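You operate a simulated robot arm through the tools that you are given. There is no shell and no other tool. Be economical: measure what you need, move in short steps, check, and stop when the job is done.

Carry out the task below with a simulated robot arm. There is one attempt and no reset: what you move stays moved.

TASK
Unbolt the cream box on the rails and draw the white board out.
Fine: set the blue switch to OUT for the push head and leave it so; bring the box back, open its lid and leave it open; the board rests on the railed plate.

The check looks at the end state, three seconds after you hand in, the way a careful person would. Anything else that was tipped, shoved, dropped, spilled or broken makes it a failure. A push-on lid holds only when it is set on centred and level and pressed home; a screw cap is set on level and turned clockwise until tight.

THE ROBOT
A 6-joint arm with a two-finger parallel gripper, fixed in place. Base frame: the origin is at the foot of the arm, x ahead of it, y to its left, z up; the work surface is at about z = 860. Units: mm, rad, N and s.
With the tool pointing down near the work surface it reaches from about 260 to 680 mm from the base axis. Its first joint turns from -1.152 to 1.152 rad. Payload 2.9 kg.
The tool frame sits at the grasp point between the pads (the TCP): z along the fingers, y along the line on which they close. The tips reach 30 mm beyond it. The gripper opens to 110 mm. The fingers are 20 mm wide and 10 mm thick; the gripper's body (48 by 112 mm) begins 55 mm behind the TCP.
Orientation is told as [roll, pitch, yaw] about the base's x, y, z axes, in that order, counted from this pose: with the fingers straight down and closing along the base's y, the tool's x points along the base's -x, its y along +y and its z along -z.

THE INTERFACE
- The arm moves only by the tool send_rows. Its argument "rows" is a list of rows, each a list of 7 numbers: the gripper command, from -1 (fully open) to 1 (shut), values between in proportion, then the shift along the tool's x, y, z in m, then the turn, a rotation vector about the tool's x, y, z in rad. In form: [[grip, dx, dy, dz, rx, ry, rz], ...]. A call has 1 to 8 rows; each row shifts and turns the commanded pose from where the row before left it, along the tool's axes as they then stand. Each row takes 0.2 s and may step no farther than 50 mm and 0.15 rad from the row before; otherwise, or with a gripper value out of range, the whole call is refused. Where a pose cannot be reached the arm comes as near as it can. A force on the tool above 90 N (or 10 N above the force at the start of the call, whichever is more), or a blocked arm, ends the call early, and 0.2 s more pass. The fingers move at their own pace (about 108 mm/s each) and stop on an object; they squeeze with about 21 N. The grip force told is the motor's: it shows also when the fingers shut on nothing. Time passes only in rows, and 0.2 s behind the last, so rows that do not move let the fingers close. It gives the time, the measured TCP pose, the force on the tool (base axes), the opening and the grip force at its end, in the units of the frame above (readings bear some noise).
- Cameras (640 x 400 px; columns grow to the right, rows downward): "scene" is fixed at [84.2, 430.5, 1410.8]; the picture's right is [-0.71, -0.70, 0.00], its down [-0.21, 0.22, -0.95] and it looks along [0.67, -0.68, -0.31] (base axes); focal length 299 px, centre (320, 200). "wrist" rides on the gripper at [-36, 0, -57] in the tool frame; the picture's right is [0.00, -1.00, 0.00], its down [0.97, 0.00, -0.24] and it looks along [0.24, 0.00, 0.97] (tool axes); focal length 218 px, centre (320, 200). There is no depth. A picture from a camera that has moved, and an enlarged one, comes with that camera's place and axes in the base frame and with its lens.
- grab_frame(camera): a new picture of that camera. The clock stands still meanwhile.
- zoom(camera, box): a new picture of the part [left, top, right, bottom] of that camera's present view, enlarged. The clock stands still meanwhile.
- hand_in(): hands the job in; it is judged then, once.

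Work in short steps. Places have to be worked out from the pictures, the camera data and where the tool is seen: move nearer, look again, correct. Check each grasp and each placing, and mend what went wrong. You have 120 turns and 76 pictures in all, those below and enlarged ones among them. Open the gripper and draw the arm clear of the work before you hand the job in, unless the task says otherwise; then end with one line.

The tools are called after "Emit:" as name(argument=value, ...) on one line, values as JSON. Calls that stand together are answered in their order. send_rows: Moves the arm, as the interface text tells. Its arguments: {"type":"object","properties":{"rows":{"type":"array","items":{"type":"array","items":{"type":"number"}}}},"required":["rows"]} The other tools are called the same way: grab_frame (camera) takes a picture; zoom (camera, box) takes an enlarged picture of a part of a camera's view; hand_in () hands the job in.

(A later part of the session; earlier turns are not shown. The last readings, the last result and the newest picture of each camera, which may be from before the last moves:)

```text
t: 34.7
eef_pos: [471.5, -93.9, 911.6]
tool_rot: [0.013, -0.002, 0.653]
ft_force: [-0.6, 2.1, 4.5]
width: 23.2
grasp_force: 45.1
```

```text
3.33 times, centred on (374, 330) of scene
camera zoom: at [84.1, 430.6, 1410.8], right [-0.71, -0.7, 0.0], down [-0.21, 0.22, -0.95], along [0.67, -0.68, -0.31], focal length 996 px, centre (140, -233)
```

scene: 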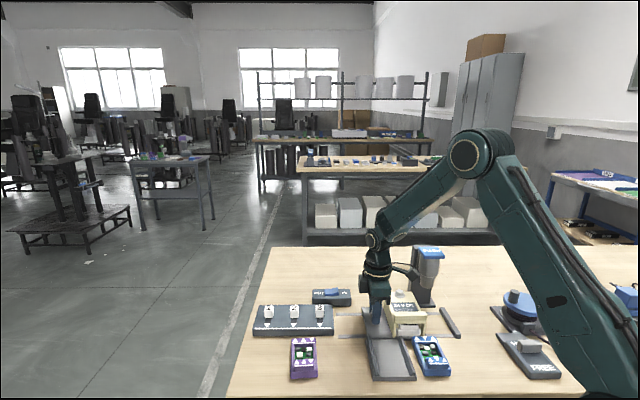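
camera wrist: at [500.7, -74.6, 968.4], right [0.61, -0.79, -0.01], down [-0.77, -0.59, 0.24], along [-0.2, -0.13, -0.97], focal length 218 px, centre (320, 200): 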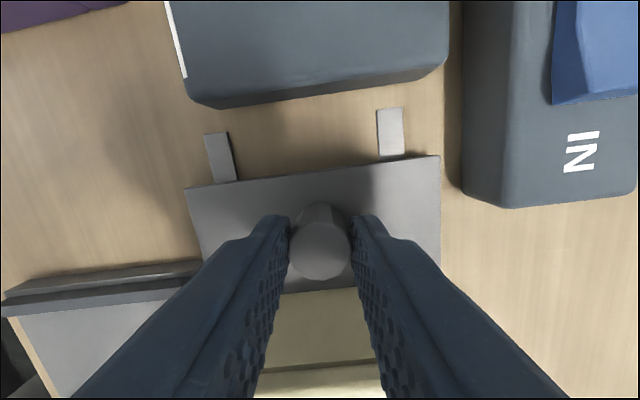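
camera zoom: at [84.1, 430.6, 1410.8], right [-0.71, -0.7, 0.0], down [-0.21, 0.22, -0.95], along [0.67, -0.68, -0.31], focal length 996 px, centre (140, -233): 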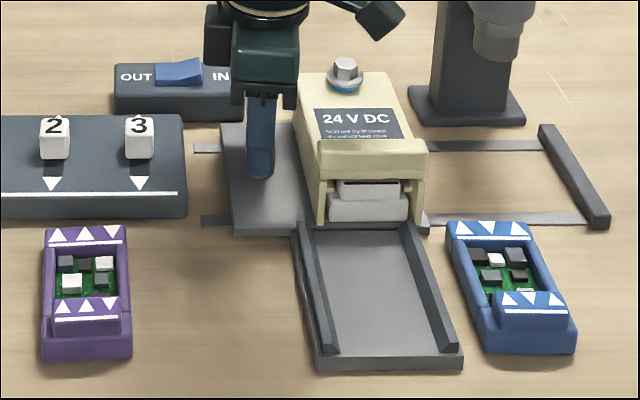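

About 10 mm remain to the original place. I finish the slide and release, then lift away.

Emit:
send_rows(rows=[[1, -0.005, 0.0007, 0, 0, 0, 0], [1, -0.0055, 0.0007, 0, 0, 0, 0], [1, 0, 0, 0, 0, 0, 0]])

Emit:
send_rows(rows=[[0.3, 0, 0, 0, 0, 0, 0], [0.3, 0, 0, 0, 0, 0, 0], [0.3, 0, 0, -0.04, 0, 0, 0], [0.3, 0, 0, -0.05, 0, 0, 0], [0.3, 0, 0, -0.05, 0, 0, 0], [0.3, 0, 0, -0.04, 0, 0, 0]])

Emit:
zoom(camera="scene", box=[320, 275, 432, 345])

```text
t: 35.5
eef_pos: [479.0, -89.5, 911.0]
tool_rot: [0.014, 0.0, 0.651]
ft_force: [-0.1, 3.9, -5.5]
width: 23.8
grasp_force: 45.0
```

```text
t: 36.9
eef_pos: [479.5, -89.3, 1094.1]
tool_rot: [0.014, -0.003, 0.651]
ft_force: [0.2, 0.1, 1.1]
width: 38.4
grasp_force: 0.0
```

```text
5.71 times, centred on (376, 310) of scene
camera zoom: at [84.1, 430.5, 1410.8], right [-0.71, -0.7, 0.0], down [-0.21, 0.22, -0.95], along [0.67, -0.68, -0.31], focal length 1708 px, centre (0, -429)
```

zoom: 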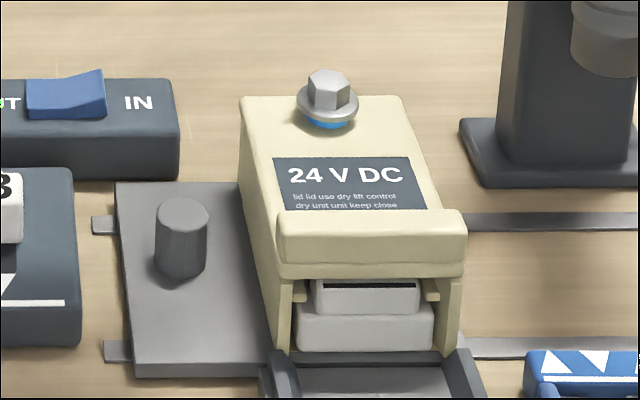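

The box is back at its original place. I zoom on the lid's seam and lip to learn how it opens.

Emit:
zoom(camera="scene", box=[356, 285, 406, 340])

Emit:
grab_frame(camera="wrist")

```text
7.27 times, centred on (381, 312) of scene
camera zoom: at [84.1, 430.5, 1410.8], right [-0.71, -0.7, 0.0], down [-0.21, 0.22, -0.95], along [0.67, -0.68, -0.31], focal length 2174 px, centre (-124, -618)
```

zoom: 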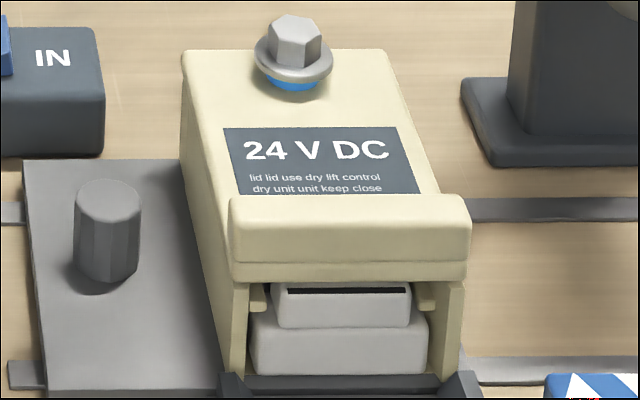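

```text
31 pictures are left
camera wrist: at [508.7, -68.7, 1150.1], right [0.61, -0.8, -0.01], down [-0.77, -0.59, 0.24], along [-0.2, -0.13, -0.97], focal length 218 px, centre (320, 200)
```

wrist: 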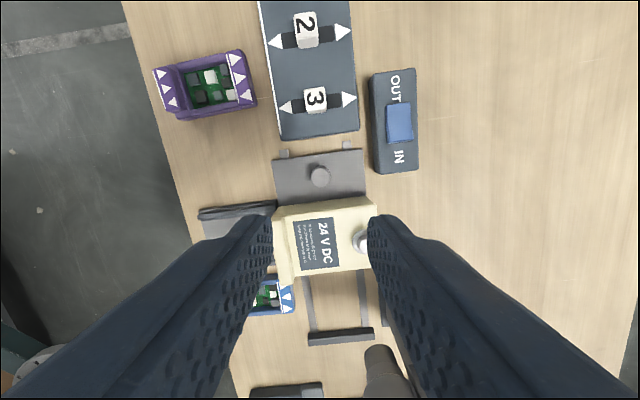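

The lid has an overhanging lip about 77 mm wide centred near (389,-103), z 914–932, with the lid's back edge by the bolt. I plan to grip the lip by its ends (closing along the rails), so I move over it and turn the tool.

Emit:
send_rows(rows=[[-0.7, 0.0403, 0.0217, 0, 0, 0, 0], [-0.7, 0.0403, 0.0217, 0, 0, 0, 0], [-0.7, 0, 0, 0, 0, 0, 0.1436], [-0.7, 0, 0, 0, 0, 0, 0.1436], [-0.7, 0, 0, 0, 0, 0, 0.1436], [-0.7, 0, 0, 0, 0, 0, 0.1436], [-0.7, 0, 0, 0, 0, 0, 0.1436], [-0.7, 0, 0, 0, 0, 0, 0.1436]])

Emit:
send_rows(rows=[[-0.7, 0, 0, 0, 0, 0, 0.1436], [-0.7, 0, 0, 0.03, 0, 0, 0.1436], [-0.7, 0, 0, 0.03, 0, 0, 0.1436], [-0.7, 0, 0, 0.03, 0, 0, 0.1436], [-0.7, 0, 0, 0, 0, 0, 0]])

Emit:
grab_frame(camera="wrist")

Emit:
zoom(camera="scene", box=[320, 240, 448, 340])

```text
t: 38.7
eef_pos: [388.9, -104.1, 1090.6]
tool_rot: [0.01, 0.008, -0.213]
ft_force: [-1.0, -0.6, -0.2]
width: 93.4
grasp_force: 0.0
```

```text
t: 39.9
eef_pos: [387.7, -101.4, 1003.1]
tool_rot: [0.004, 0.011, -0.786]
ft_force: [-0.1, 0.1, 0.7]
width: 93.4
grasp_force: 0.0
```

```text
30 pictures are left
camera wrist: at [413.9, -129.2, 1058.9], right [-0.71, -0.71, 0.0], down [-0.68, 0.69, 0.25], along [-0.18, 0.18, -0.97], focal length 218 px, centre (320, 200)
```

wrist: 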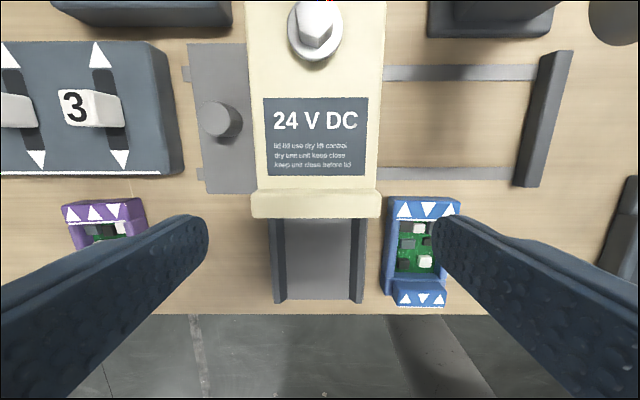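

```text
4.00 times, centred on (384, 290) of scene
camera zoom: at [84.2, 430.5, 1410.8], right [-0.71, -0.7, 0.0], down [-0.21, 0.22, -0.95], along [0.67, -0.68, -0.31], focal length 1196 px, centre (64, -160)
```

zoom: 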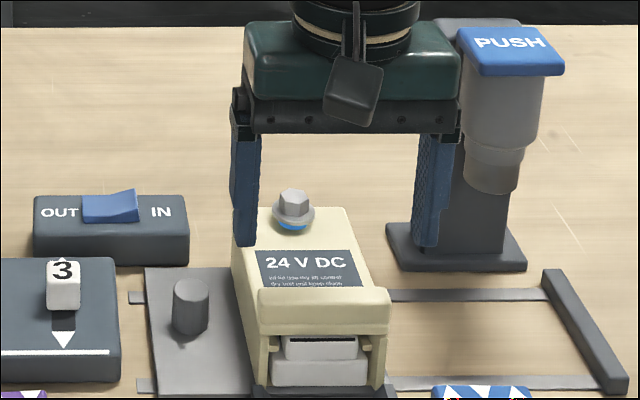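

The lip spans the middle between the open fingers. I centre by 1 mm and descend so the tips reach about z=908, beside the lip's ends.

Emit:
send_rows(rows=[[-0.7, -0.001, 0.001, 0.03, 0, 0, 0], [-0.7, 0, 0, 0.025, 0, 0, 0], [-0.7, 0, 0, 0.01, 0, 0, 0], [-0.7, 0, 0, 0, 0, 0, 0]])

Emit:
grab_frame(camera="wrist")

Emit:
zoom(camera="scene", box=[340, 270, 436, 340])

```text
t: 40.9
eef_pos: [387.4, -103.4, 936.2]
tool_rot: [0.006, 0.013, -0.786]
ft_force: [-0.9, -1.5, 0.1]
width: 93.4
grasp_force: 0.1
```

```text
28 pictures are left
camera wrist: at [413.8, -129.6, 993.1], right [-0.71, -0.71, 0.0], down [-0.68, 0.68, 0.25], along [-0.18, 0.18, -0.97], focal length 218 px, centre (320, 200)
```

wrist: 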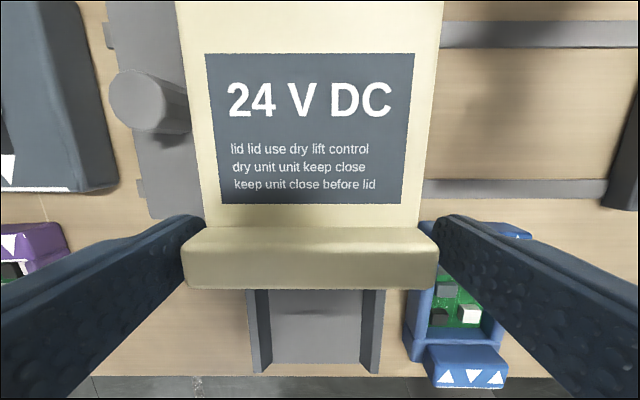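

```text
5.71 times, centred on (388, 305) of scene
camera zoom: at [84.2, 430.5, 1410.8], right [-0.71, -0.7, 0.0], down [-0.21, 0.22, -0.95], along [0.67, -0.68, -0.31], focal length 1708 px, centre (-69, -400)
```

zoom: 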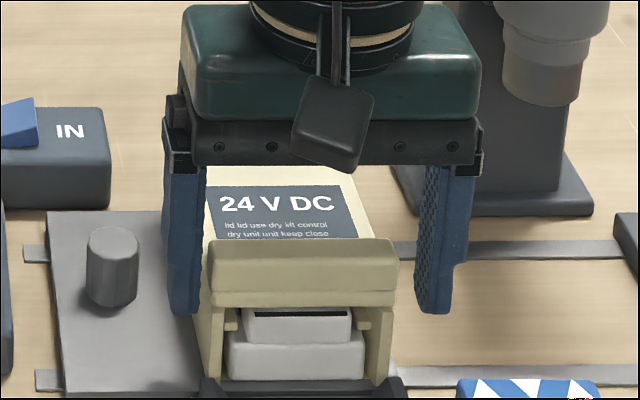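

The lip is about 3.5 mm off toward -u. I shift and close on its ends.

Emit:
send_rows(rows=[[-0.7, 0, 0.0035, 0, 0, 0, 0], [-0.7, 0, 0, 0, 0, 0, 0], [1, 0, 0, 0, 0, 0, 0], [1, 0, 0, 0, 0, 0, 0]])

```text
t: 41.9
eef_pos: [389.7, -100.6, 937.2]
tool_rot: [0.003, 0.013, -0.789]
ft_force: [-3.9, -7.6, 1.5]
width: 78.3
grasp_force: 45.0
```

Gripped at 78 mm, which is the lip's width. I lift a little and check the force.

Emit:
send_rows(rows=[[1, 0, 0, -0.004, 0, 0, 0], [1, 0, 0, -0.005, 0, 0, 0], [1, 0, 0, -0.005, 0, 0, 0], [1, -0.001, 0, -0.006, 0, 0, 0], [1, 0, 0, 0, 0, 0, 0]])

Emit:
zoom(camera="scene", box=[340, 270, 436, 340])

```text
t: 43.1
eef_pos: [391.0, -101.0, 955.6]
tool_rot: [0.0, 0.02, -0.787]
ft_force: [-13.4, -11.3, -33.8]
width: 77.6
grasp_force: 45.0
```

```text
5.71 times, centred on (388, 305) of scene
camera zoom: at [84.2, 430.0, 1411.0], right [-0.71, -0.7, 0.0], down [-0.21, 0.22, -0.95], along [0.67, -0.68, -0.31], focal length 1708 px, centre (-69, -400)
```

zoom: 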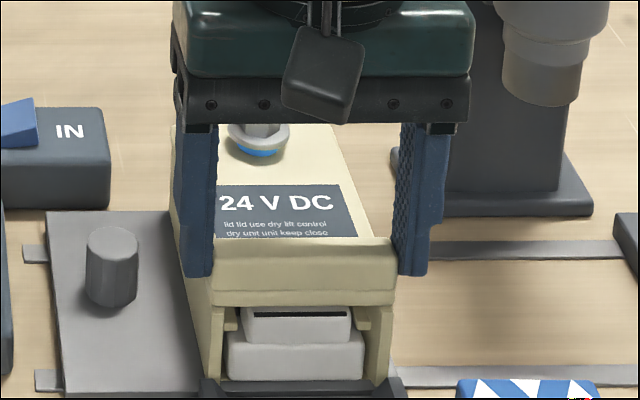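

The pads slipped up and the lid did not stir at 34 N, so it may be hinged at the lip end or still held. I release and look at the back of the box.

Emit:
send_rows(rows=[[-0.7, 0, 0, 0, 0, 0, 0], [-0.7, 0, 0, 0, 0, 0, 0], [-0.7, 0, 0, -0.035, 0, -0.02, 0], [-0.7, 0, 0, -0.035, 0, 0, 0], [-0.7, -0.048, 0, 0, 0, 0, 0], [-0.7, -0.048, 0, 0, 0, 0, 0], [-0.7, -0.048, 0, 0, 0, 0, 0], [-0.7, 0, 0, 0, 0, 0, 0]])

Emit:
zoom(camera="wrist", box=[180, 150, 460, 390])

Emit:
zoom(camera="scene", box=[345, 285, 415, 340])

```text
t: 44.9
eef_pos: [493.9, -207.3, 1030.6]
tool_rot: [0.006, -0.007, -0.787]
ft_force: [-0.2, -0.1, -0.5]
width: 93.8
grasp_force: 0.0
```

```text
1.67 times, centred on (320, 270) of wrist
camera zoom: at [519.3, -233.4, 1087.0], right [-0.71, -0.71, 0.0], down [-0.69, 0.69, 0.23], along [-0.16, 0.17, -0.97], focal length 364 px, centre (320, 83)
```

zoom: 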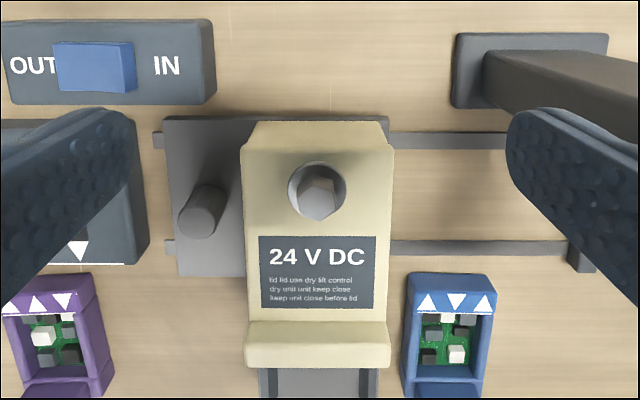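

```text
7.27 times, centred on (380, 312) of scene
camera zoom: at [84.2, 430.5, 1410.8], right [-0.71, -0.7, 0.0], down [-0.21, 0.22, -0.95], along [0.67, -0.68, -0.31], focal length 2174 px, centre (-116, -618)
```

zoom: 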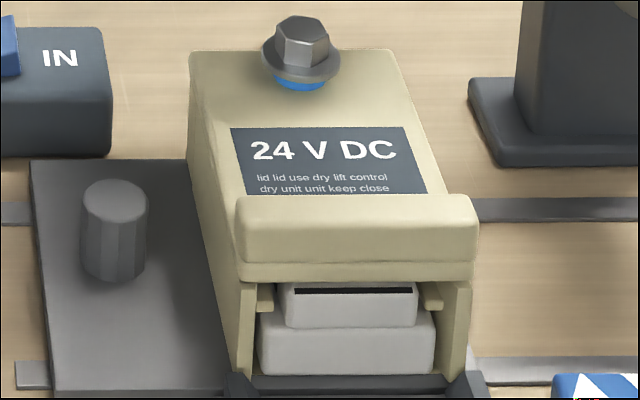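

No hinge shows at the back, and triangulation puts the lip at z 922–935 and the bolt at about (460,-169), top about 940. Next I test the bolt itself: hover above it with the fingers at 45 mm.

Emit:
send_rows(rows=[[0.18, 0.0255, 0.0015, 0, 0, 0.007, 0], [0.18, 0.0255, 0.0015, 0, 0, 0, 0], [0.18, 0, 0, 0.025, 0, 0, 0], [0.18, 0, 0, 0, 0, 0, 0]])

Emit:
zoom(camera="wrist", box=[200, 100, 440, 300])

Emit:
zoom(camera="scene", box=[345, 265, 415, 320])

```text
t: 45.9
eef_pos: [460.2, -167.0, 1003.6]
tool_rot: [0.006, 0.0, -0.787]
ft_force: [0.0, 0.5, -0.6]
width: 45.1
grasp_force: 0.0
```

```text
2.00 times, centred on (320, 200) of wrist
camera zoom: at [485.2, -193.0, 1059.4], right [-0.71, -0.71, 0.0], down [-0.69, 0.69, 0.24], along [-0.17, 0.17, -0.97], focal length 436 px, centre (320, 200)
```

zoom: 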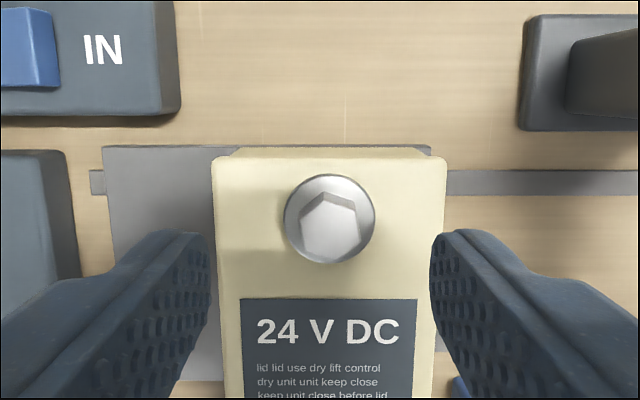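

```text
7.27 times, centred on (380, 292) of scene
camera zoom: at [84.2, 430.5, 1410.8], right [-0.71, -0.7, 0.0], down [-0.21, 0.22, -0.95], along [0.67, -0.68, -0.31], focal length 2174 px, centre (-116, -473)
```

zoom: 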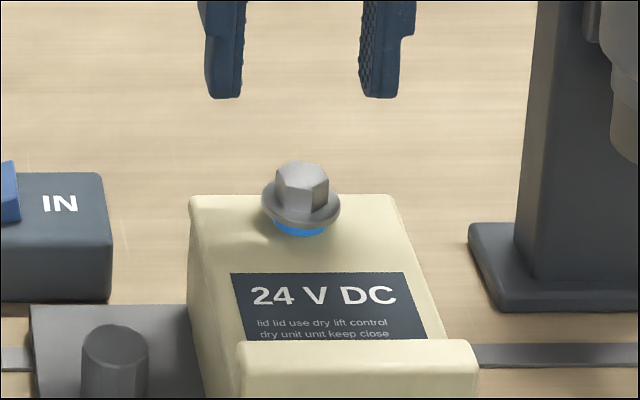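

The bolt is centred to within 3.5 mm. I correct and lower around it slowly until the tips near the lid.

Emit:
send_rows(rows=[[0.18, 0, -0.0035, 0.02, 0, 0, 0], [0.18, 0, 0, 0.015, 0, 0, 0], [0.18, 0, 0, 0.004, 0, 0, 0], [0.18, 0, 0, 0, 0, 0, 0]])

Emit:
zoom(camera="scene", box=[345, 265, 415, 320])

```text
t: 46.9
eef_pos: [458.5, -168.5, 963.5]
tool_rot: [0.006, 0.0, -0.787]
ft_force: [-0.6, 0.6, -0.3]
width: 45.1
grasp_force: 0.2
```

```text
7.27 times, centred on (380, 292) of scene
camera zoom: at [84.2, 430.5, 1410.8], right [-0.71, -0.7, 0.0], down [-0.21, 0.22, -0.95], along [0.67, -0.68, -0.31], focal length 2174 px, centre (-116, -473)
```

zoom: 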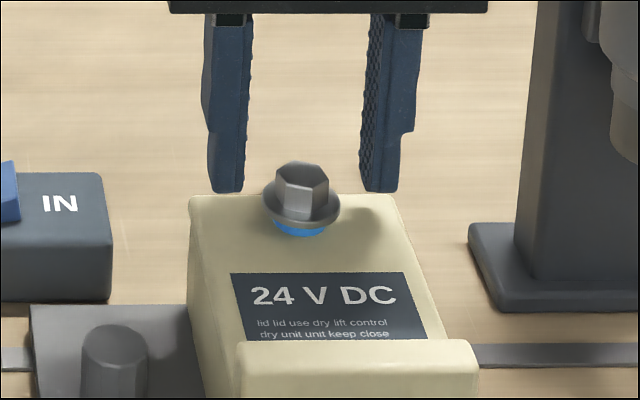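

The tips need about 6 mm more to reach the flange level. I lower and close.

Emit:
send_rows(rows=[[0.18, 0, 0, 0.004, 0, 0, 0], [0.18, 0, 0, 0.003, 0, 0, 0], [1, 0, 0, 0, 0, 0, 0], [1, 0, 0, 0, 0, 0, 0]])

Emit:
zoom(camera="scene", box=[345, 265, 415, 320])

```text
t: 47.9
eef_pos: [457.3, -168.6, 955.5]
tool_rot: [0.004, 0.0, -0.788]
ft_force: [-5.4, -5.4, 2.6]
width: 28.2
grasp_force: 44.3
```

```text
7.27 times, centred on (380, 292) of scene
camera zoom: at [84.0, 430.4, 1410.9], right [-0.71, -0.7, 0.0], down [-0.21, 0.22, -0.95], along [0.67, -0.68, -0.31], focal length 2174 px, centre (-116, -473)
```

zoom: 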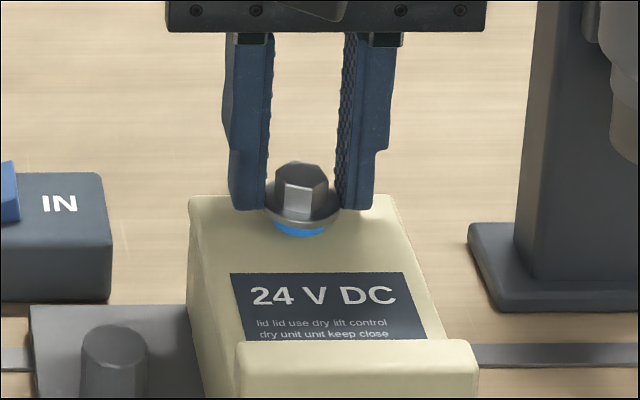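

Gripped on the flange at 28 mm. I pull up gently, 8 mm, to see what gives.

Emit:
send_rows(rows=[[1, 0, 0, -0.002, 0, 0, 0], [1, 0, 0, -0.002, 0, 0, 0], [1, 0, 0, -0.002, 0, 0, 0], [1, 0, 0, -0.002, 0, 0, 0], [1, 0, 0, 0, 0, 0, 0]])

Emit:
zoom(camera="scene", box=[345, 265, 415, 320])

```text
t: 49.1
eef_pos: [457.6, -167.5, 961.7]
tool_rot: [0.002, 0.006, -0.789]
ft_force: [-10.2, -13.3, -27.1]
width: 18.3
grasp_force: 44.6
```

```text
7.27 times, centred on (380, 292) of scene
camera zoom: at [84.3, 430.0, 1411.0], right [-0.71, -0.7, 0.0], down [-0.21, 0.22, -0.95], along [0.67, -0.68, -0.31], focal length 2174 px, centre (-116, -473)
```

zoom: 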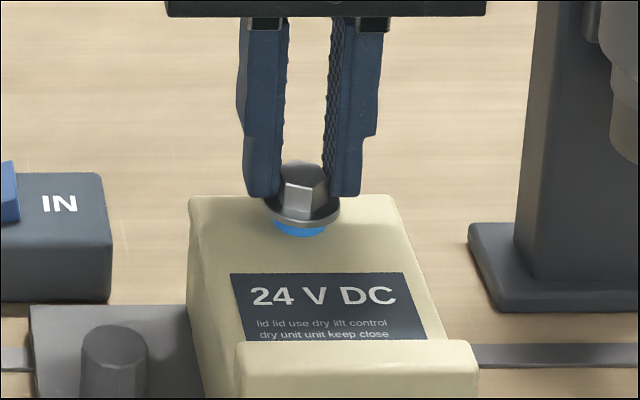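

The bolt is captive and did not budge; the pads only slid up to the hex. I release, rise, and zoom strongly on the lid's front and side.

Emit:
send_rows(rows=[[0.18, 0, 0, 0, 0, 0, 0], [0.18, 0, 0, 0, 0, 0, 0], [0.18, 0, 0, -0.04, 0, 0, 0], [0.18, 0, 0, -0.04, 0, 0, 0], [0.18, -0.03, 0, -0.02, 0, 0, 0]])

Emit:
zoom(camera="scene", box=[362, 304, 406, 338])

Emit:
zoom(camera="scene", box=[358, 284, 388, 312])

```text
t: 50.3
eef_pos: [479.1, -185.4, 1067.6]
tool_rot: [0.005, -0.001, -0.785]
ft_force: [-0.2, -0.1, -0.1]
width: 45.2
grasp_force: 0.1
```

```text
11.76 times, centred on (384, 321) of scene
camera zoom: at [84.1, 430.5, 1410.8], right [-0.71, -0.7, 0.0], down [-0.21, 0.22, -0.95], along [0.67, -0.68, -0.31], focal length 3517 px, centre (-433, -1224)
```

zoom: 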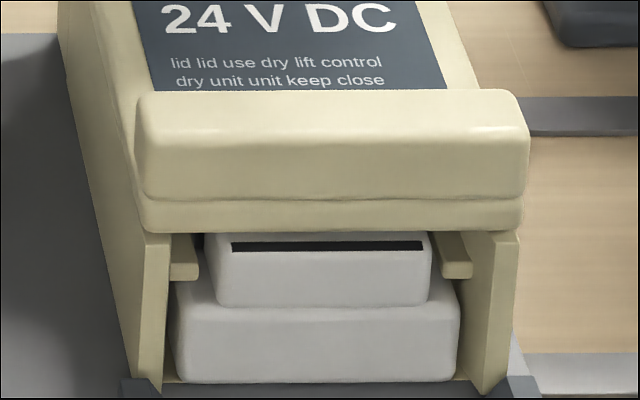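

```text
14.29 times, centred on (373, 298) of scene
camera zoom: at [84.1, 430.5, 1410.8], right [-0.71, -0.7, 0.0], down [-0.21, 0.22, -0.95], along [0.67, -0.68, -0.31], focal length 4270 px, centre (-437, -1200)
```

zoom: 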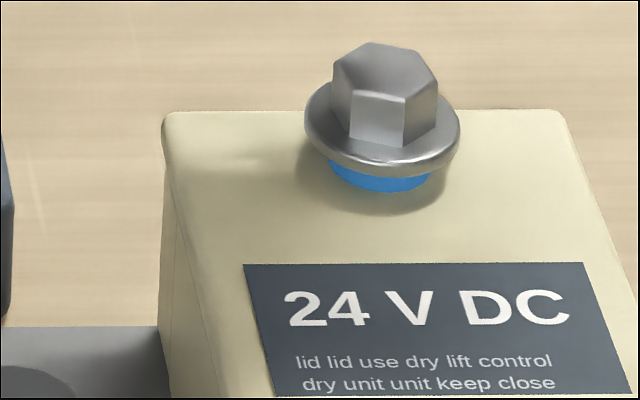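

Both pulls met a rigid lid, so I think the bolt is only partly out and needs further presses. I go back to the knob: move over it and turn the tool back to yaw 0.65.

Emit:
send_rows(rows=[[0.2, 0.0343, 0.0343, 0, 0, 0, 0], [0.2, 0.0343, 0.0343, 0, 0, 0, 0], [0.2, 0, 0, 0, 0, 0, -0.1435], [0.2, 0, 0, 0, 0, 0, -0.1435], [0.2, 0, 0, 0, 0, 0, -0.1435], [0.2, 0, 0, 0, 0, 0, -0.1435], [0.2, 0, 0, 0, 0, 0, -0.1435], [0.2, 0, 0, 0, 0, 0, -0.1435]])

Emit:
send_rows(rows=[[0.2, 0, 0, 0, 0, 0, -0.1435], [0.2, 0, 0, 0, 0, 0, -0.1435], [0.2, 0, 0, 0.02, 0, 0, -0.1435], [0.2, 0, 0, 0.02, 0, 0, -0.1435], [0.2, 0, 0, 0.04, 0, 0, 0], [0.2, 0, 0, 0, 0, 0, 0]])

Emit:
grab_frame(camera="wrist")

```text
t: 52.1
eef_pos: [479.6, -91.2, 1064.7]
tool_rot: [0.004, -0.005, 0.078]
ft_force: [-0.7, 0.8, 0.1]
width: 43.9
grasp_force: 0.0
```

```text
t: 53.5
eef_pos: [478.7, -90.6, 985.6]
tool_rot: [0.001, -0.004, 0.649]
ft_force: [-0.6, 0.3, -0.8]
width: 43.8
grasp_force: 0.0
```

```text
16 pictures are left
camera wrist: at [506.9, -69.5, 1042.4], right [0.61, -0.8, 0.0], down [-0.77, -0.59, 0.24], along [-0.19, -0.14, -0.97], focal length 218 px, centre (320, 200)
```

wrist: 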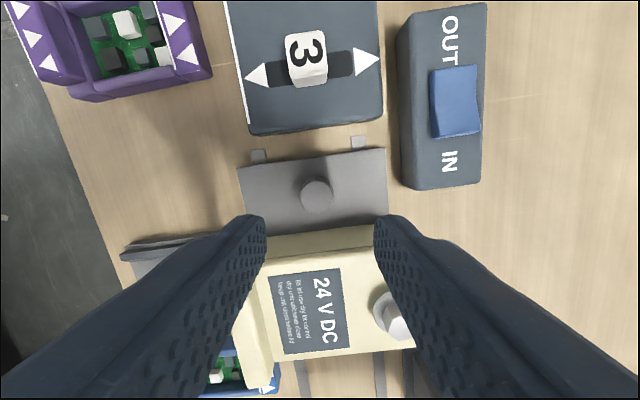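

The knob is about 4 mm back. I correct, descend to z≈910 and grip (fingers open 44 mm).

Emit:
send_rows(rows=[[0.2, -0.003, 0.002, 0.03, 0, 0, 0], [0.2, 0, 0, 0.03, 0, 0, 0], [0.2, 0, 0, 0.015, 0, 0, 0], [1, 0, 0, 0, 0, 0, 0], [1, 0, 0, 0, 0, 0, 0], [1, 0, 0, 0, 0, 0, 0]])

```text
t: 54.9
eef_pos: [480.1, -86.6, 910.1]
tool_rot: [0.001, -0.004, 0.649]
ft_force: [-1.4, 2.4, -4.3]
width: 23.0
grasp_force: 45.2
```

Gripped. I slide towards the stop in two halves, relaxing the grip in between.

Emit:
send_rows(rows=[[1, 0.0099, -0.00135, 0, 0, 0, 0], [1, 0.0149, -0.002, 0, 0, 0, 0], [1, 0.0149, -0.002, 0, 0, 0, 0], [1, 0.0198, -0.0027, 0, 0, 0, 0], [1, 0, 0, 0, 0, 0, 0], [0.4, 0, 0, 0, 0, 0, 0], [0.4, 0, 0, 0, 0, 0, 0], [1, 0, 0, 0, 0, 0, 0]])

Emit:
send_rows(rows=[[1, 0, 0, 0, 0, 0, 0], [1, 0.0149, -0.002, 0, 0, 0, 0], [1, 0.0149, -0.002, 0, 0, 0, 0], [1, 0.0149, -0.002, 0, 0, 0, 0], [1, 0.0119, -0.0016, 0, 0, 0, 0], [1, 0.008, -0.0011, 0, 0, 0, 0], [1, 0, 0, 0, 0, 0, 0]])

```text
t: 56.7
eef_pos: [437.9, -129.3, 908.6]
tool_rot: [0.007, -0.004, 0.65]
ft_force: [-12.7, 13.8, 4.9]
width: 23.3
grasp_force: 44.9
```

```text
t: 58.3
eef_pos: [390.7, -176.8, 908.5]
tool_rot: [0.005, 0.001, 0.647]
ft_force: [-22.1, 16.3, 18.6]
width: 23.4
grasp_force: 45.3
```

A few mm remain to the stop. I push on 6 mm and read the force.

Emit:
send_rows(rows=[[1, 0.003, -0.0004, 0, 0, 0, 0], [1, 0.003, -0.001, 0, 0, 0, 0], [1, 0, 0, 0, 0, 0, 0]])

```text
t: 59.1
eef_pos: [388.7, -177.3, 908.2]
tool_rot: [0.006, -0.006, 0.655]
ft_force: [-3.6, 33.4, 11.7]
width: 23.6
grasp_force: 44.9
```

Emit:
send_rows(rows=[[1, 0.003, -0.0004, 0, 0, 0, 0], [1, 0, 0, 0, 0, 0, 0], [0.2, 0, 0, 0, 0, 0, 0], [0.2, 0, 0, 0, 0, 0, 0], [0.2, -0.0198, 0.0028, 0, 0, 0, 0], [0.2, -0.0396, 0.0056, 0, 0, 0, 0], [0.2, 0, 0, -0.045, 0, 0, 0], [1, 0, 0, -0.05, 0, 0, 0]])

```text
t: 60.9
eef_pos: [430.0, -142.3, 1005.3]
tool_rot: [-0.001, -0.006, 0.647]
ft_force: [-0.7, -0.2, 0.1]
width: 0.1
grasp_force: 21.2
```

I lift to z≈1150 and travel over the PUSH cap.

Emit:
send_rows(rows=[[1, 0, 0, -0.05, 0, 0, 0], [1, 0, 0, -0.05, 0, 0, 0], [1, 0, 0, -0.04, 0, 0, 0], [1, 0.0404, -0.017, 0, 0, 0, 0], [1, 0.0404, -0.017, 0, 0, 0, 0], [1, 0.0404, -0.017, 0, 0, 0, 0], [1, 0, 0, 0.04, 0, 0, 0], [1, 0, 0, 0, 0, 0, 0]])

Emit:
zoom(camera="scene", box=[380, 220, 450, 300])

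```text
t: 62.7
eef_pos: [363.2, -255.8, 1104.9]
tool_rot: [-0.001, -0.004, 0.649]
ft_force: [0.2, -0.3, -0.2]
width: 0.1
grasp_force: 21.0
```

```text
5.00 times, centred on (415, 260) of scene
camera zoom: at [84.2, 430.5, 1410.8], right [-0.71, -0.7, 0.0], down [-0.21, 0.22, -0.95], along [0.67, -0.68, -0.31], focal length 1495 px, centre (-155, -100)
```

zoom: 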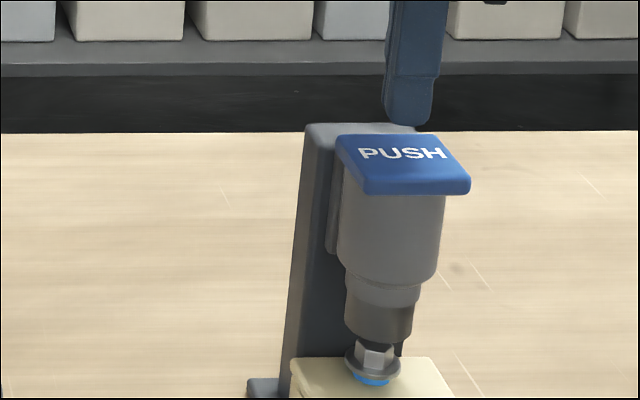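

The bolt is under the nozzle. I press down, slower this time, in small steps.

Emit:
send_rows(rows=[[1, 0, 0, 0.02, 0, 0, 0], [1, 0, 0, 0.015, 0, 0, 0], [1, 0, 0, 0.005, 0, 0, 0], [1, 0, 0, 0.004, 0, 0, 0], [1, 0, 0, 0.002, 0, 0, 0], [1, 0, 0, 0, 0, 0, 0]])

```text
t: 64.2
eef_pos: [362.6, -254.4, 1070.2]
tool_rot: [-0.021, -0.011, 0.65]
ft_force: [-10.5, 6.9, 20.9]
width: 0.2
grasp_force: 20.8
stopped in row 6: the force on the tool passed its limit (the readings are from after the stop); the commanded pose is now the measured one
```

It met the bolt about 9 mm higher than before. I back off and look at whether the bolt changed.

Emit:
send_rows(rows=[[1, 0, 0, -0.01, 0.02, 0.01, 0], [1, 0, 0, -0.03, 0, 0, 0], [1, 0, 0, 0, 0, 0, 0]])

Emit:
zoom(camera="scene", box=[390, 255, 440, 305])

```text
t: 65.0
eef_pos: [363.4, -253.2, 1107.6]
tool_rot: [-0.042, 0.0, 0.648]
ft_force: [-0.2, -0.8, -0.3]
width: 0.0
grasp_force: 21.2
```

```text
8.00 times, centred on (415, 280) of scene
camera zoom: at [84.2, 430.5, 1410.8], right [-0.71, -0.7, 0.0], down [-0.21, 0.22, -0.95], along [0.67, -0.68, -0.31], focal length 2392 px, centre (-440, -440)
```

zoom: 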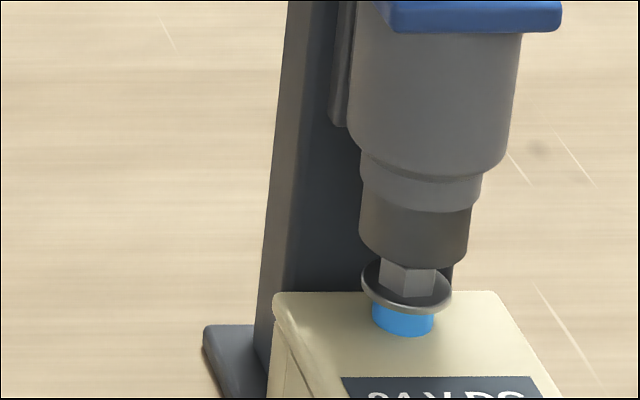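

Confirmed: the bolt rose further, so each press backs it out a step. I level the tool and press again.

Emit:
send_rows(rows=[[1, 0, 0, 0.01, -0.033, -0.025, 0], [1, 0, 0, 0.012, 0, 0, 0], [1, 0, 0, 0.006, 0, 0, 0], [1, 0, 0, 0.005, 0, 0, 0], [1, 0, 0, 0.005, 0, 0, 0], [1, 0, 0, 0.005, 0, 0, 0]])

Emit:
send_rows(rows=[[1, 0, 0, -0.02, 0, 0, 0], [1, 0, 0, -0.025, 0, 0, 0], [1, 0, 0, 0, 0, 0, 0]])

Emit:
zoom(camera="scene", box=[390, 255, 440, 305])

```text
t: 66.4
eef_pos: [363.7, -254.8, 1072.1]
tool_rot: [-0.021, -0.03, 0.651]
ft_force: [-16.7, 12.6, 71.8]
width: 0.0
grasp_force: 20.7
```

```text
t: 67.2
eef_pos: [363.5, -255.8, 1108.5]
tool_rot: [-0.006, -0.027, 0.651]
ft_force: [-0.3, 0.0, 0.2]
width: 0.0
grasp_force: 20.7
```

```text
8.00 times, centred on (415, 280) of scene
camera zoom: at [84.2, 430.5, 1410.8], right [-0.71, -0.7, 0.0], down [-0.21, 0.22, -0.95], along [0.67, -0.68, -0.31], focal length 2392 px, centre (-440, -440)
```

zoom: 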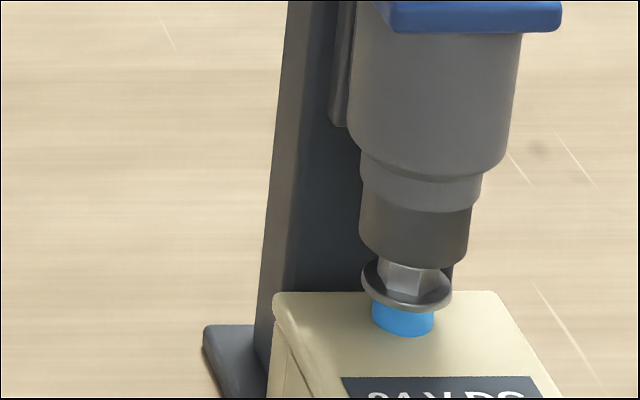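

The height no longer changes and the hex only turned, so the bolt is fully out. I lift, level, and return behind the knob.

Emit:
send_rows(rows=[[1, 0, 0, -0.04, -0.016, 0.021, 0], [1, -0.0404, 0.017, 0, 0, 0, 0], [1, -0.0404, 0.017, 0, 0, 0, 0], [0.2, -0.0404, 0.017, 0, 0, 0, 0], [0.2, 0, 0, 0.05, 0, 0, 0], [0.2, 0, 0, 0.05, 0, 0, 0], [0.2, 0, 0, 0.05, 0, 0, 0], [0.2, 0, 0, 0, 0, 0, 0]])

```text
t: 69.0
eef_pos: [429.0, -135.2, 998.5]
tool_rot: [0.009, -0.006, 0.652]
ft_force: [0.7, -0.2, 0.6]
width: 44.0
grasp_force: 0.1
```

Exactly in line behind the knob. I descend, advance 59 mm and grip.

Emit:
send_rows(rows=[[0.2, 0, 0, 0.045, 0, 0, 0], [0.2, 0, 0, 0.043, 0, 0, 0], [0.2, 0, 0, 0, 0, 0, 0], [0.2, 0.0296, -0.004, 0, 0, 0, 0], [0.2, 0.0286, -0.0039, 0, 0, 0, 0], [0.2, 0, 0, 0, 0, 0, 0], [1, 0, 0, 0, 0, 0, 0], [1, 0, 0, 0, 0, 0, 0]])

```text
t: 70.8
eef_pos: [386.1, -179.0, 912.5]
tool_rot: [0.014, -0.005, 0.65]
ft_force: [-12.3, 11.2, 4.2]
width: 23.3
grasp_force: 44.8
```

Gripped. I pull back gently, watching whether the raised bolt catches on the nozzle.

Emit:
send_rows(rows=[[1, -0.005, 0.0007, 0, 0, 0, 0], [1, -0.0079, 0.0011, 0, 0, 0, 0], [1, -0.0099, 0.00135, 0, 0, 0, 0], [1, 0, 0, 0, 0, 0, 0]])

Emit:
zoom(camera="scene", box=[370, 240, 450, 310])

```text
t: 71.8
eef_pos: [402.4, -163.1, 911.4]
tool_rot: [0.01, -0.003, 0.652]
ft_force: [-8.2, 9.1, -10.8]
width: 23.5
grasp_force: 45.1
```

```text
5.71 times, centred on (410, 275) of scene
camera zoom: at [84.1, 430.7, 1410.7], right [-0.71, -0.7, 0.0], down [-0.21, 0.22, -0.95], along [0.67, -0.68, -0.31], focal length 1708 px, centre (-194, -229)
```

zoom: 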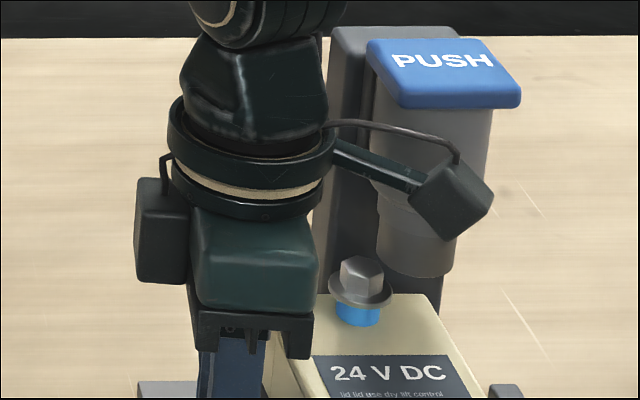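

The bolt passed clear. I finish the slide back, relaxing the grip midway.

Emit:
send_rows(rows=[[1, -0.0149, 0.002, 0, 0, 0, 0], [1, -0.0149, 0.002, 0, 0, 0, 0], [1, -0.0149, 0.002, 0, 0, 0, 0], [1, -0.0099, 0.00135, 0, 0, 0, 0], [0.4, 0, 0, 0, 0, 0, 0], [0.4, 0, 0, 0, 0, 0, 0], [1, 0, 0, 0, 0, 0, 0], [1, 0, 0, 0, 0, 0, 0]])

Emit:
send_rows(rows=[[1, -0.0149, 0.002, 0, 0, 0, 0], [1, -0.0149, 0.002, 0, 0, 0, 0], [1, -0.0109, 0.0015, 0, 0, 0, 0], [1, -0.0079, 0.0011, 0, 0, 0, 0], [1, -0.003, 0.0004, 0, 0, 0, 0], [1, 0, 0, 0, 0, 0, 0]])

```text
t: 73.6
eef_pos: [442.6, -124.6, 913.6]
tool_rot: [0.01, -0.005, 0.653]
ft_force: [-9.9, 12.6, 14.9]
width: 23.4
grasp_force: 45.2
```

```text
t: 75.0
eef_pos: [478.0, -88.0, 914.3]
tool_rot: [0.011, -0.005, 0.655]
ft_force: [-17.4, 23.4, 17.7]
width: 23.4
grasp_force: 45.2
```

About 2 mm short of home. I finish, release and lift.

Emit:
send_rows(rows=[[1, -0.003, 0.0004, 0, 0, 0, 0], [1, 0, 0, 0, 0, 0, 0], [0.3, 0, 0, 0, 0, 0, 0], [0.3, 0, 0, 0, 0, 0, 0], [0.3, 0, 0, -0.04, 0, 0, 0], [0.3, 0, 0, -0.05, 0, 0, 0], [0.3, 0, 0, -0.05, 0, 0, 0], [0.3, 0, 0, -0.04, 0, 0, 0]])

```text
t: 76.8
eef_pos: [479.3, -91.9, 1090.4]
tool_rot: [0.008, -0.004, 0.653]
ft_force: [-0.7, -1.0, -0.6]
width: 38.4
grasp_force: 0.1
```

Now over the lip again with the tool turned to close along the rails.

Emit:
send_rows(rows=[[-0.7, 0.0383, 0.0235, 0, 0, 0, 0], [-0.7, 0.0383, 0.0235, 0, 0, 0, 0], [-0.7, 0, 0, 0, 0, 0, 0.144], [-0.7, 0, 0, 0, 0, 0, 0.144], [-0.7, 0, 0, 0, 0, 0, 0.144], [-0.7, 0, 0, 0, 0, 0, 0.144], [-0.7, 0, 0, 0, 0, 0, 0.144], [-0.7, 0, 0, 0, 0, 0, 0.144]])

Emit:
send_rows(rows=[[-0.7, 0, 0, 0, 0, 0, 0.144], [-0.7, 0, 0, 0.03, 0, 0, 0.144], [-0.7, 0, 0, 0.03, 0, 0, 0.144], [-0.7, 0, 0, 0.03, 0, 0, 0.144], [-0.7, 0, 0, 0, 0, 0, 0]])

Emit:
grab_frame(camera="wrist")

```text
t: 78.6
eef_pos: [392.7, -97.3, 1092.0]
tool_rot: [0.009, 0.004, -0.216]
ft_force: [0.2, 0.0, 0.5]
width: 93.6
grasp_force: 0.1
```

```text
t: 79.8
eef_pos: [392.0, -97.0, 1002.3]
tool_rot: [0.006, 0.009, -0.793]
ft_force: [-0.1, 0.2, 0.4]
width: 93.4
grasp_force: 0.2
```

```text
11 pictures are left
camera wrist: at [417.4, -123.8, 1058.8], right [-0.71, -0.7, -0.01], down [-0.68, 0.69, 0.25], along [-0.17, 0.18, -0.97], focal length 218 px, centre (320, 200)
```

wrist: 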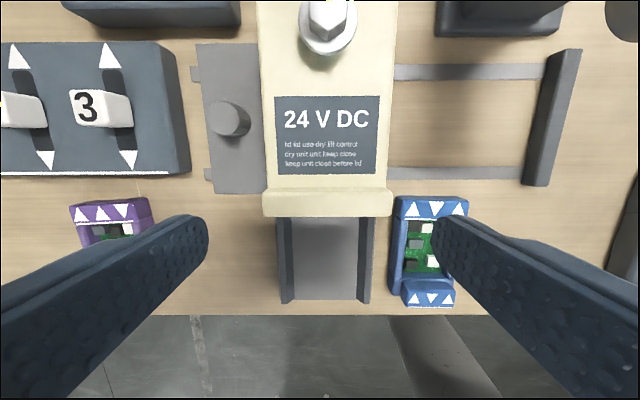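

The lip is 4 mm towards +u. I correct, descend beside it and close.

Emit:
send_rows(rows=[[-0.7, -0.001, -0.0042, 0.03, 0, 0, 0], [-0.7, 0, 0, 0.025, 0, 0, 0], [-0.7, 0, 0, 0.009, 0, 0, 0], [-0.7, 0, 0, 0, 0, 0, 0], [1, 0, 0, 0, 0, 0, 0], [1, 0, 0, 0, 0, 0, 0]])

Emit:
send_rows(rows=[[1, 0, 0, -0.004, 0, 0, 0], [1, 0, 0, -0.005, 0, 0, 0], [1, 0, 0, -0.005, 0, 0, 0], [1, -0.001, 0, -0.006, 0, 0, 0], [1, 0, 0, 0, 0, 0, 0]])

Emit:
zoom(camera="scene", box=[340, 265, 436, 345])

```text
t: 81.2
eef_pos: [389.7, -100.6, 939.5]
tool_rot: [0.001, 0.008, -0.792]
ft_force: [-8.1, -9.4, -4.4]
width: 77.6
grasp_force: 45.4
```

```text
t: 82.4
eef_pos: [388.2, -98.4, 958.3]
tool_rot: [0.004, 0.012, -0.789]
ft_force: [-8.7, -6.7, -33.6]
width: 77.6
grasp_force: 45.2
```

```text
5.00 times, centred on (388, 305) of scene
camera zoom: at [84.4, 430.2, 1410.9], right [-0.71, -0.7, 0.0], down [-0.21, 0.22, -0.95], along [0.67, -0.68, -0.31], focal length 1495 px, centre (-20, -325)
```

zoom: 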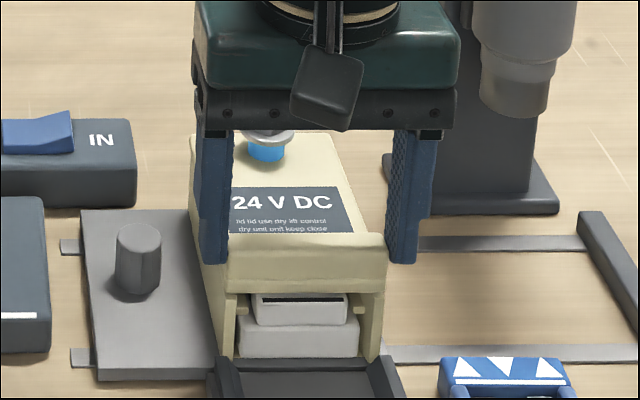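

The lid still does not lift at the lip; the bolt may now be loose and still pinning it, or the lid may hinge at the lip. I release and go above the bolt to test it again.

Emit:
send_rows(rows=[[-0.7, 0, 0, 0, 0, 0, 0], [-0.7, 0, 0, 0, 0, 0, 0], [-0.7, 0, 0, -0.04, 0, -0.01, 0], [-0.7, 0, 0, -0.04, 0, 0, 0], [0.18, -0.0495, 0, 0, 0, 0, 0], [0.18, -0.0495, 0, 0, 0, 0, 0], [0.18, 0, 0, 0, 0, 0, 0]])

Emit:
zoom(camera="wrist", box=[200, 100, 440, 300])

```text
t: 84.0
eef_pos: [462.4, -171.5, 1039.8]
tool_rot: [0.008, -0.002, -0.789]
ft_force: [0.0, 0.0, -0.2]
width: 45.4
grasp_force: 0.0
```

```text
2.00 times, centred on (320, 200) of wrist
camera zoom: at [487.5, -197.9, 1096.9], right [-0.71, -0.7, -0.01], down [-0.69, 0.69, 0.24], along [-0.16, 0.17, -0.97], focal length 436 px, centre (320, 200)
```

zoom: 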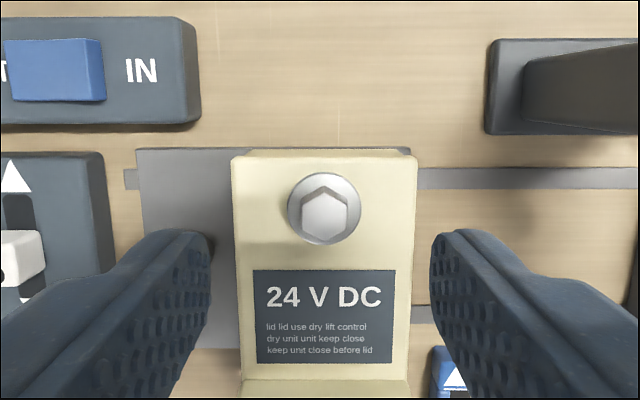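

I centre on the bolt and grip its flange about 9 mm higher than last time, then pull gently.

Emit:
send_rows(rows=[[0.18, 0.004, -0.0016, 0.03, 0, 0, 0], [0.18, 0, 0, 0.03, 0, 0, 0], [0.18, 0, 0, 0.014, 0, 0, 0], [0.18, 0, 0, 0, 0, 0, 0], [1, 0, 0, 0, 0, 0, 0], [1, 0, 0, 0, 0, 0, 0]])

Emit:
send_rows(rows=[[1, 0, 0, -0.002, 0, 0, 0], [1, 0, 0, -0.002, 0, 0, 0], [1, 0, 0, -0.002, 0, 0, 0], [1, 0, 0, 0, 0, 0, 0]])

```text
t: 85.4
eef_pos: [456.0, -168.8, 965.2]
tool_rot: [0.009, -0.003, -0.789]
ft_force: [2.6, 3.7, -1.6]
width: 28.0
grasp_force: 45.1
```

```text
t: 86.4
eef_pos: [456.1, -168.4, 970.7]
tool_rot: [0.006, 0.002, -0.789]
ft_force: [2.8, -0.8, -28.0]
width: 18.3
grasp_force: 44.8
```

The pads slid off again at 28 N, so the bolt is still threaded: contact height rose 1061→1064→1070→1072 over the presses, meaning each press only backs it out partly. I go back for more presses: release, rise, move over the knob and turn.

Emit:
send_rows(rows=[[0.18, 0, 0, 0, 0, 0, 0], [0.18, 0, 0, 0, 0, 0, 0], [0.2, 0, 0, -0.045, 0, 0, 0], [0.2, 0, 0, -0.045, 0, 0, 0], [0.2, 0.0203, 0.0366, 0, 0, 0, 0], [0.2, 0.0203, 0.0366, 0, 0, 0, 0], [0.2, 0, 0, 0, 0, 0, -0.1435], [0.2, 0, 0, 0, 0, 0, -0.1435]])

Emit:
send_rows(rows=[[0.2, 0, 0, 0, 0, 0, -0.1435], [0.2, 0, 0, 0, 0, 0, -0.1435], [0.2, 0, 0, 0, 0, 0, -0.1435], [0.2, 0, 0, 0, 0, 0, -0.1435], [0.2, 0, 0, 0, 0, 0, -0.1435], [0.2, 0, 0, 0, 0, 0, -0.1435], [0.2, 0, 0, 0, 0, 0, -0.1435], [0.2, 0, 0, 0, 0, 0, -0.1435]])

```text
t: 88.2
eef_pos: [477.6, -90.0, 1061.9]
tool_rot: [0.004, -0.003, -0.5]
ft_force: [0.3, 0.0, -0.3]
width: 44.1
grasp_force: 0.0
```

```text
t: 90.0
eef_pos: [477.6, -89.7, 1064.0]
tool_rot: [-0.001, -0.007, 0.65]
ft_force: [0.7, -0.2, -0.1]
width: 43.9
grasp_force: 0.1
```

I descend onto the knob at its known place and grip.

Emit:
send_rows(rows=[[0.2, -0.003, 0.001, 0.045, 0, 0, 0], [0.2, 0, 0, 0.045, 0, 0, 0], [0.2, 0, 0, 0.045, 0, 0, 0], [0.2, 0, 0, 0.018, 0, 0, 0], [0.2, 0, 0, 0, 0, 0, 0], [1, 0, 0, 0, 0, 0, 0], [1, 0, 0, 0, 0, 0, 0]])

Emit:
send_rows(rows=[[1, 0.0099, -0.00135, 0, 0, 0, 0], [1, 0.0149, -0.002, 0, 0, 0, 0], [1, 0.0149, -0.002, 0, 0, 0, 0], [1, 0.0198, -0.0027, 0, 0, 0, 0], [1, 0, 0, 0, 0, 0, 0], [0.4, 0, 0, 0, 0, 0, 0], [0.4, 0, 0, 0, 0, 0, 0], [1, 0, 0, 0, 0, 0, 0]])

Emit:
send_rows(rows=[[1, 0, 0, 0, 0, 0, 0], [1, 0.0149, -0.002, 0, 0, 0, 0], [1, 0.0149, -0.002, 0, 0, 0, 0], [1, 0.0149, -0.002, 0, 0, 0, 0], [1, 0.0119, -0.0016, 0, 0, 0, 0], [1, 0.008, -0.0011, 0, 0, 0, 0], [1, 0, 0, 0, 0, 0, 0]])

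```text
t: 91.6
eef_pos: [480.7, -84.7, 908.7]
tool_rot: [0.0, -0.006, 0.646]
ft_force: [-3.4, 3.9, -4.9]
width: 23.4
grasp_force: 44.8
```

```text
t: 93.4
eef_pos: [436.9, -129.7, 910.5]
tool_rot: [0.001, -0.008, 0.647]
ft_force: [-3.5, 3.6, 4.2]
width: 23.2
grasp_force: 45.0
```

```text
t: 95.0
eef_pos: [391.4, -174.8, 909.1]
tool_rot: [-0.003, -0.005, 0.642]
ft_force: [-6.0, 1.1, 13.5]
width: 23.7
grasp_force: 44.7
```

The slide went well. I push the last millimetres to the stop.

Emit:
send_rows(rows=[[1, 0.004, -0.0005, 0, 0, 0, 0], [1, 0.004, -0.0005, 0, 0, 0, 0], [1, 0.003, -0.0004, 0, 0, 0, 0], [1, 0, 0, 0, 0, 0, 0]])

Emit:
send_rows(rows=[[0.2, 0, 0, 0, 0, 0, 0], [0.2, 0, 0, 0, 0, 0, 0], [0.2, -0.0198, 0.0028, 0, 0, 0, 0], [0.2, -0.0396, 0.0056, 0, 0, 0, 0], [0.2, 0, 0, -0.048, 0, 0, 0], [1, 0, 0, -0.048, 0, 0, 0], [1, 0, 0, -0.048, 0, 0, 0], [1, 0, 0, -0.048, 0, 0, 0]])

```text
t: 96.0
eef_pos: [386.8, -180.2, 908.8]
tool_rot: [0.0, -0.013, 0.651]
ft_force: [23.4, 20.1, -1.3]
width: 23.5
grasp_force: 45.4
```

```text
t: 97.8
eef_pos: [425.8, -141.5, 1101.9]
tool_rot: [0.002, -0.005, 0.645]
ft_force: [-0.9, 0.1, -0.4]
width: 0.0
grasp_force: 20.6
```

At the stop with 31 N. I rise and travel over the PUSH cap.

Emit:
send_rows(rows=[[1, 0, 0, -0.04, 0, 0, 0], [1, 0.0395, -0.018, 0, 0, 0, 0], [1, 0.0395, -0.018, 0, 0, 0, 0], [1, 0.0395, -0.018, 0, 0, 0, 0], [1, 0, 0, 0.037, 0, 0, 0], [1, 0, 0, 0, 0, 0, 0]])

```text
t: 99.2
eef_pos: [361.5, -251.8, 1101.6]
tool_rot: [-0.001, -0.006, 0.646]
ft_force: [-0.9, 0.4, 0.4]
width: 0.0
grasp_force: 20.7
```

I press with small steps and a hold, to see at what height it stops and whether it creeps.

Emit:
send_rows(rows=[[1, 0, -0.004, 0.016, 0, 0, 0], [1, 0, 0, 0.006, 0, 0, 0], [1, 0, 0, 0.004, 0, 0, 0], [1, 0, 0, 0.003, 0, 0, 0], [1, 0, 0, 0.002, 0, 0, 0], [1, 0, 0, 0, 0, 0, 0], [1, 0, 0, 0, 0, 0, 0]])

```text
t: 100.8
eef_pos: [366.1, -255.2, 1073.2]
tool_rot: [-0.002, -0.007, 0.645]
ft_force: [1.3, 0.3, 0.6]
width: 0.2
grasp_force: 21.4
```

Emit:
send_rows(rows=[[1, 0, 0, 0.003, 0, 0, 0], [1, 0, 0, 0.002, 0, 0, 0], [1, 0, 0, 0.002, 0, 0, 0], [1, 0, 0, 0.001, 0, 0, 0], [1, 0, 0, 0, 0, 0, 0], [1, 0, 0, 0, 0, 0, 0], [1, 0, 0, 0, 0, 0, 0], [1, 0, 0, 0, 0, 0, 0]])

```text
t: 102.6
eef_pos: [365.6, -256.9, 1071.7]
tool_rot: [-0.013, -0.009, 0.643]
ft_force: [-17.1, 11.7, 70.0]
width: 0.1
grasp_force: 21.2
```

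It holds at 70 N with almost no head travel, i.e. the bolt now stands right at the nozzle. I ease off slowly and look closely at the bolt and lid.

Emit:
send_rows(rows=[[1, 0, 0, -0.001, 0, 0, 0], [1, 0, 0, -0.001, 0, 0, 0], [1, 0, 0, -0.001, 0, 0, 0], [1, 0, 0, -0.001, 0, 0, 0], [1, 0, 0, -0.002, 0, 0, 0], [1, 0, 0, -0.03, 0, 0, 0], [1, 0, 0, -0.03, 0, 0, 0]])

Emit:
zoom(camera="scene", box=[380, 240, 440, 335])

```text
t: 104.2
eef_pos: [365.7, -258.0, 1131.7]
tool_rot: [-0.002, -0.008, 0.644]
ft_force: [0.4, 0.3, 0.3]
width: 0.1
grasp_force: 21.0
```

```text
4.21 times, centred on (410, 288) of scene
camera zoom: at [84.2, 430.5, 1410.8], right [-0.71, -0.7, 0.0], down [-0.21, 0.22, -0.95], along [0.67, -0.68, -0.31], focal length 1259 px, centre (-59, -168)
```

zoom: 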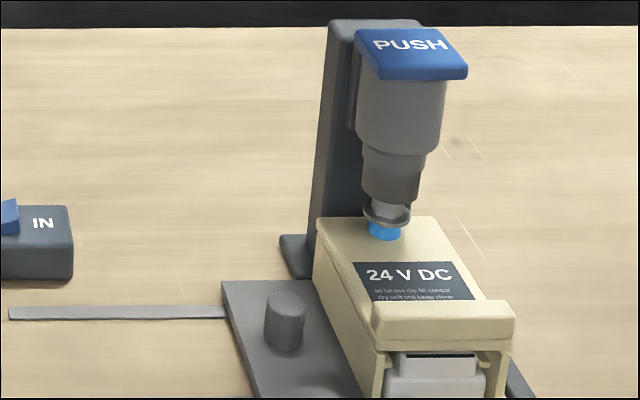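

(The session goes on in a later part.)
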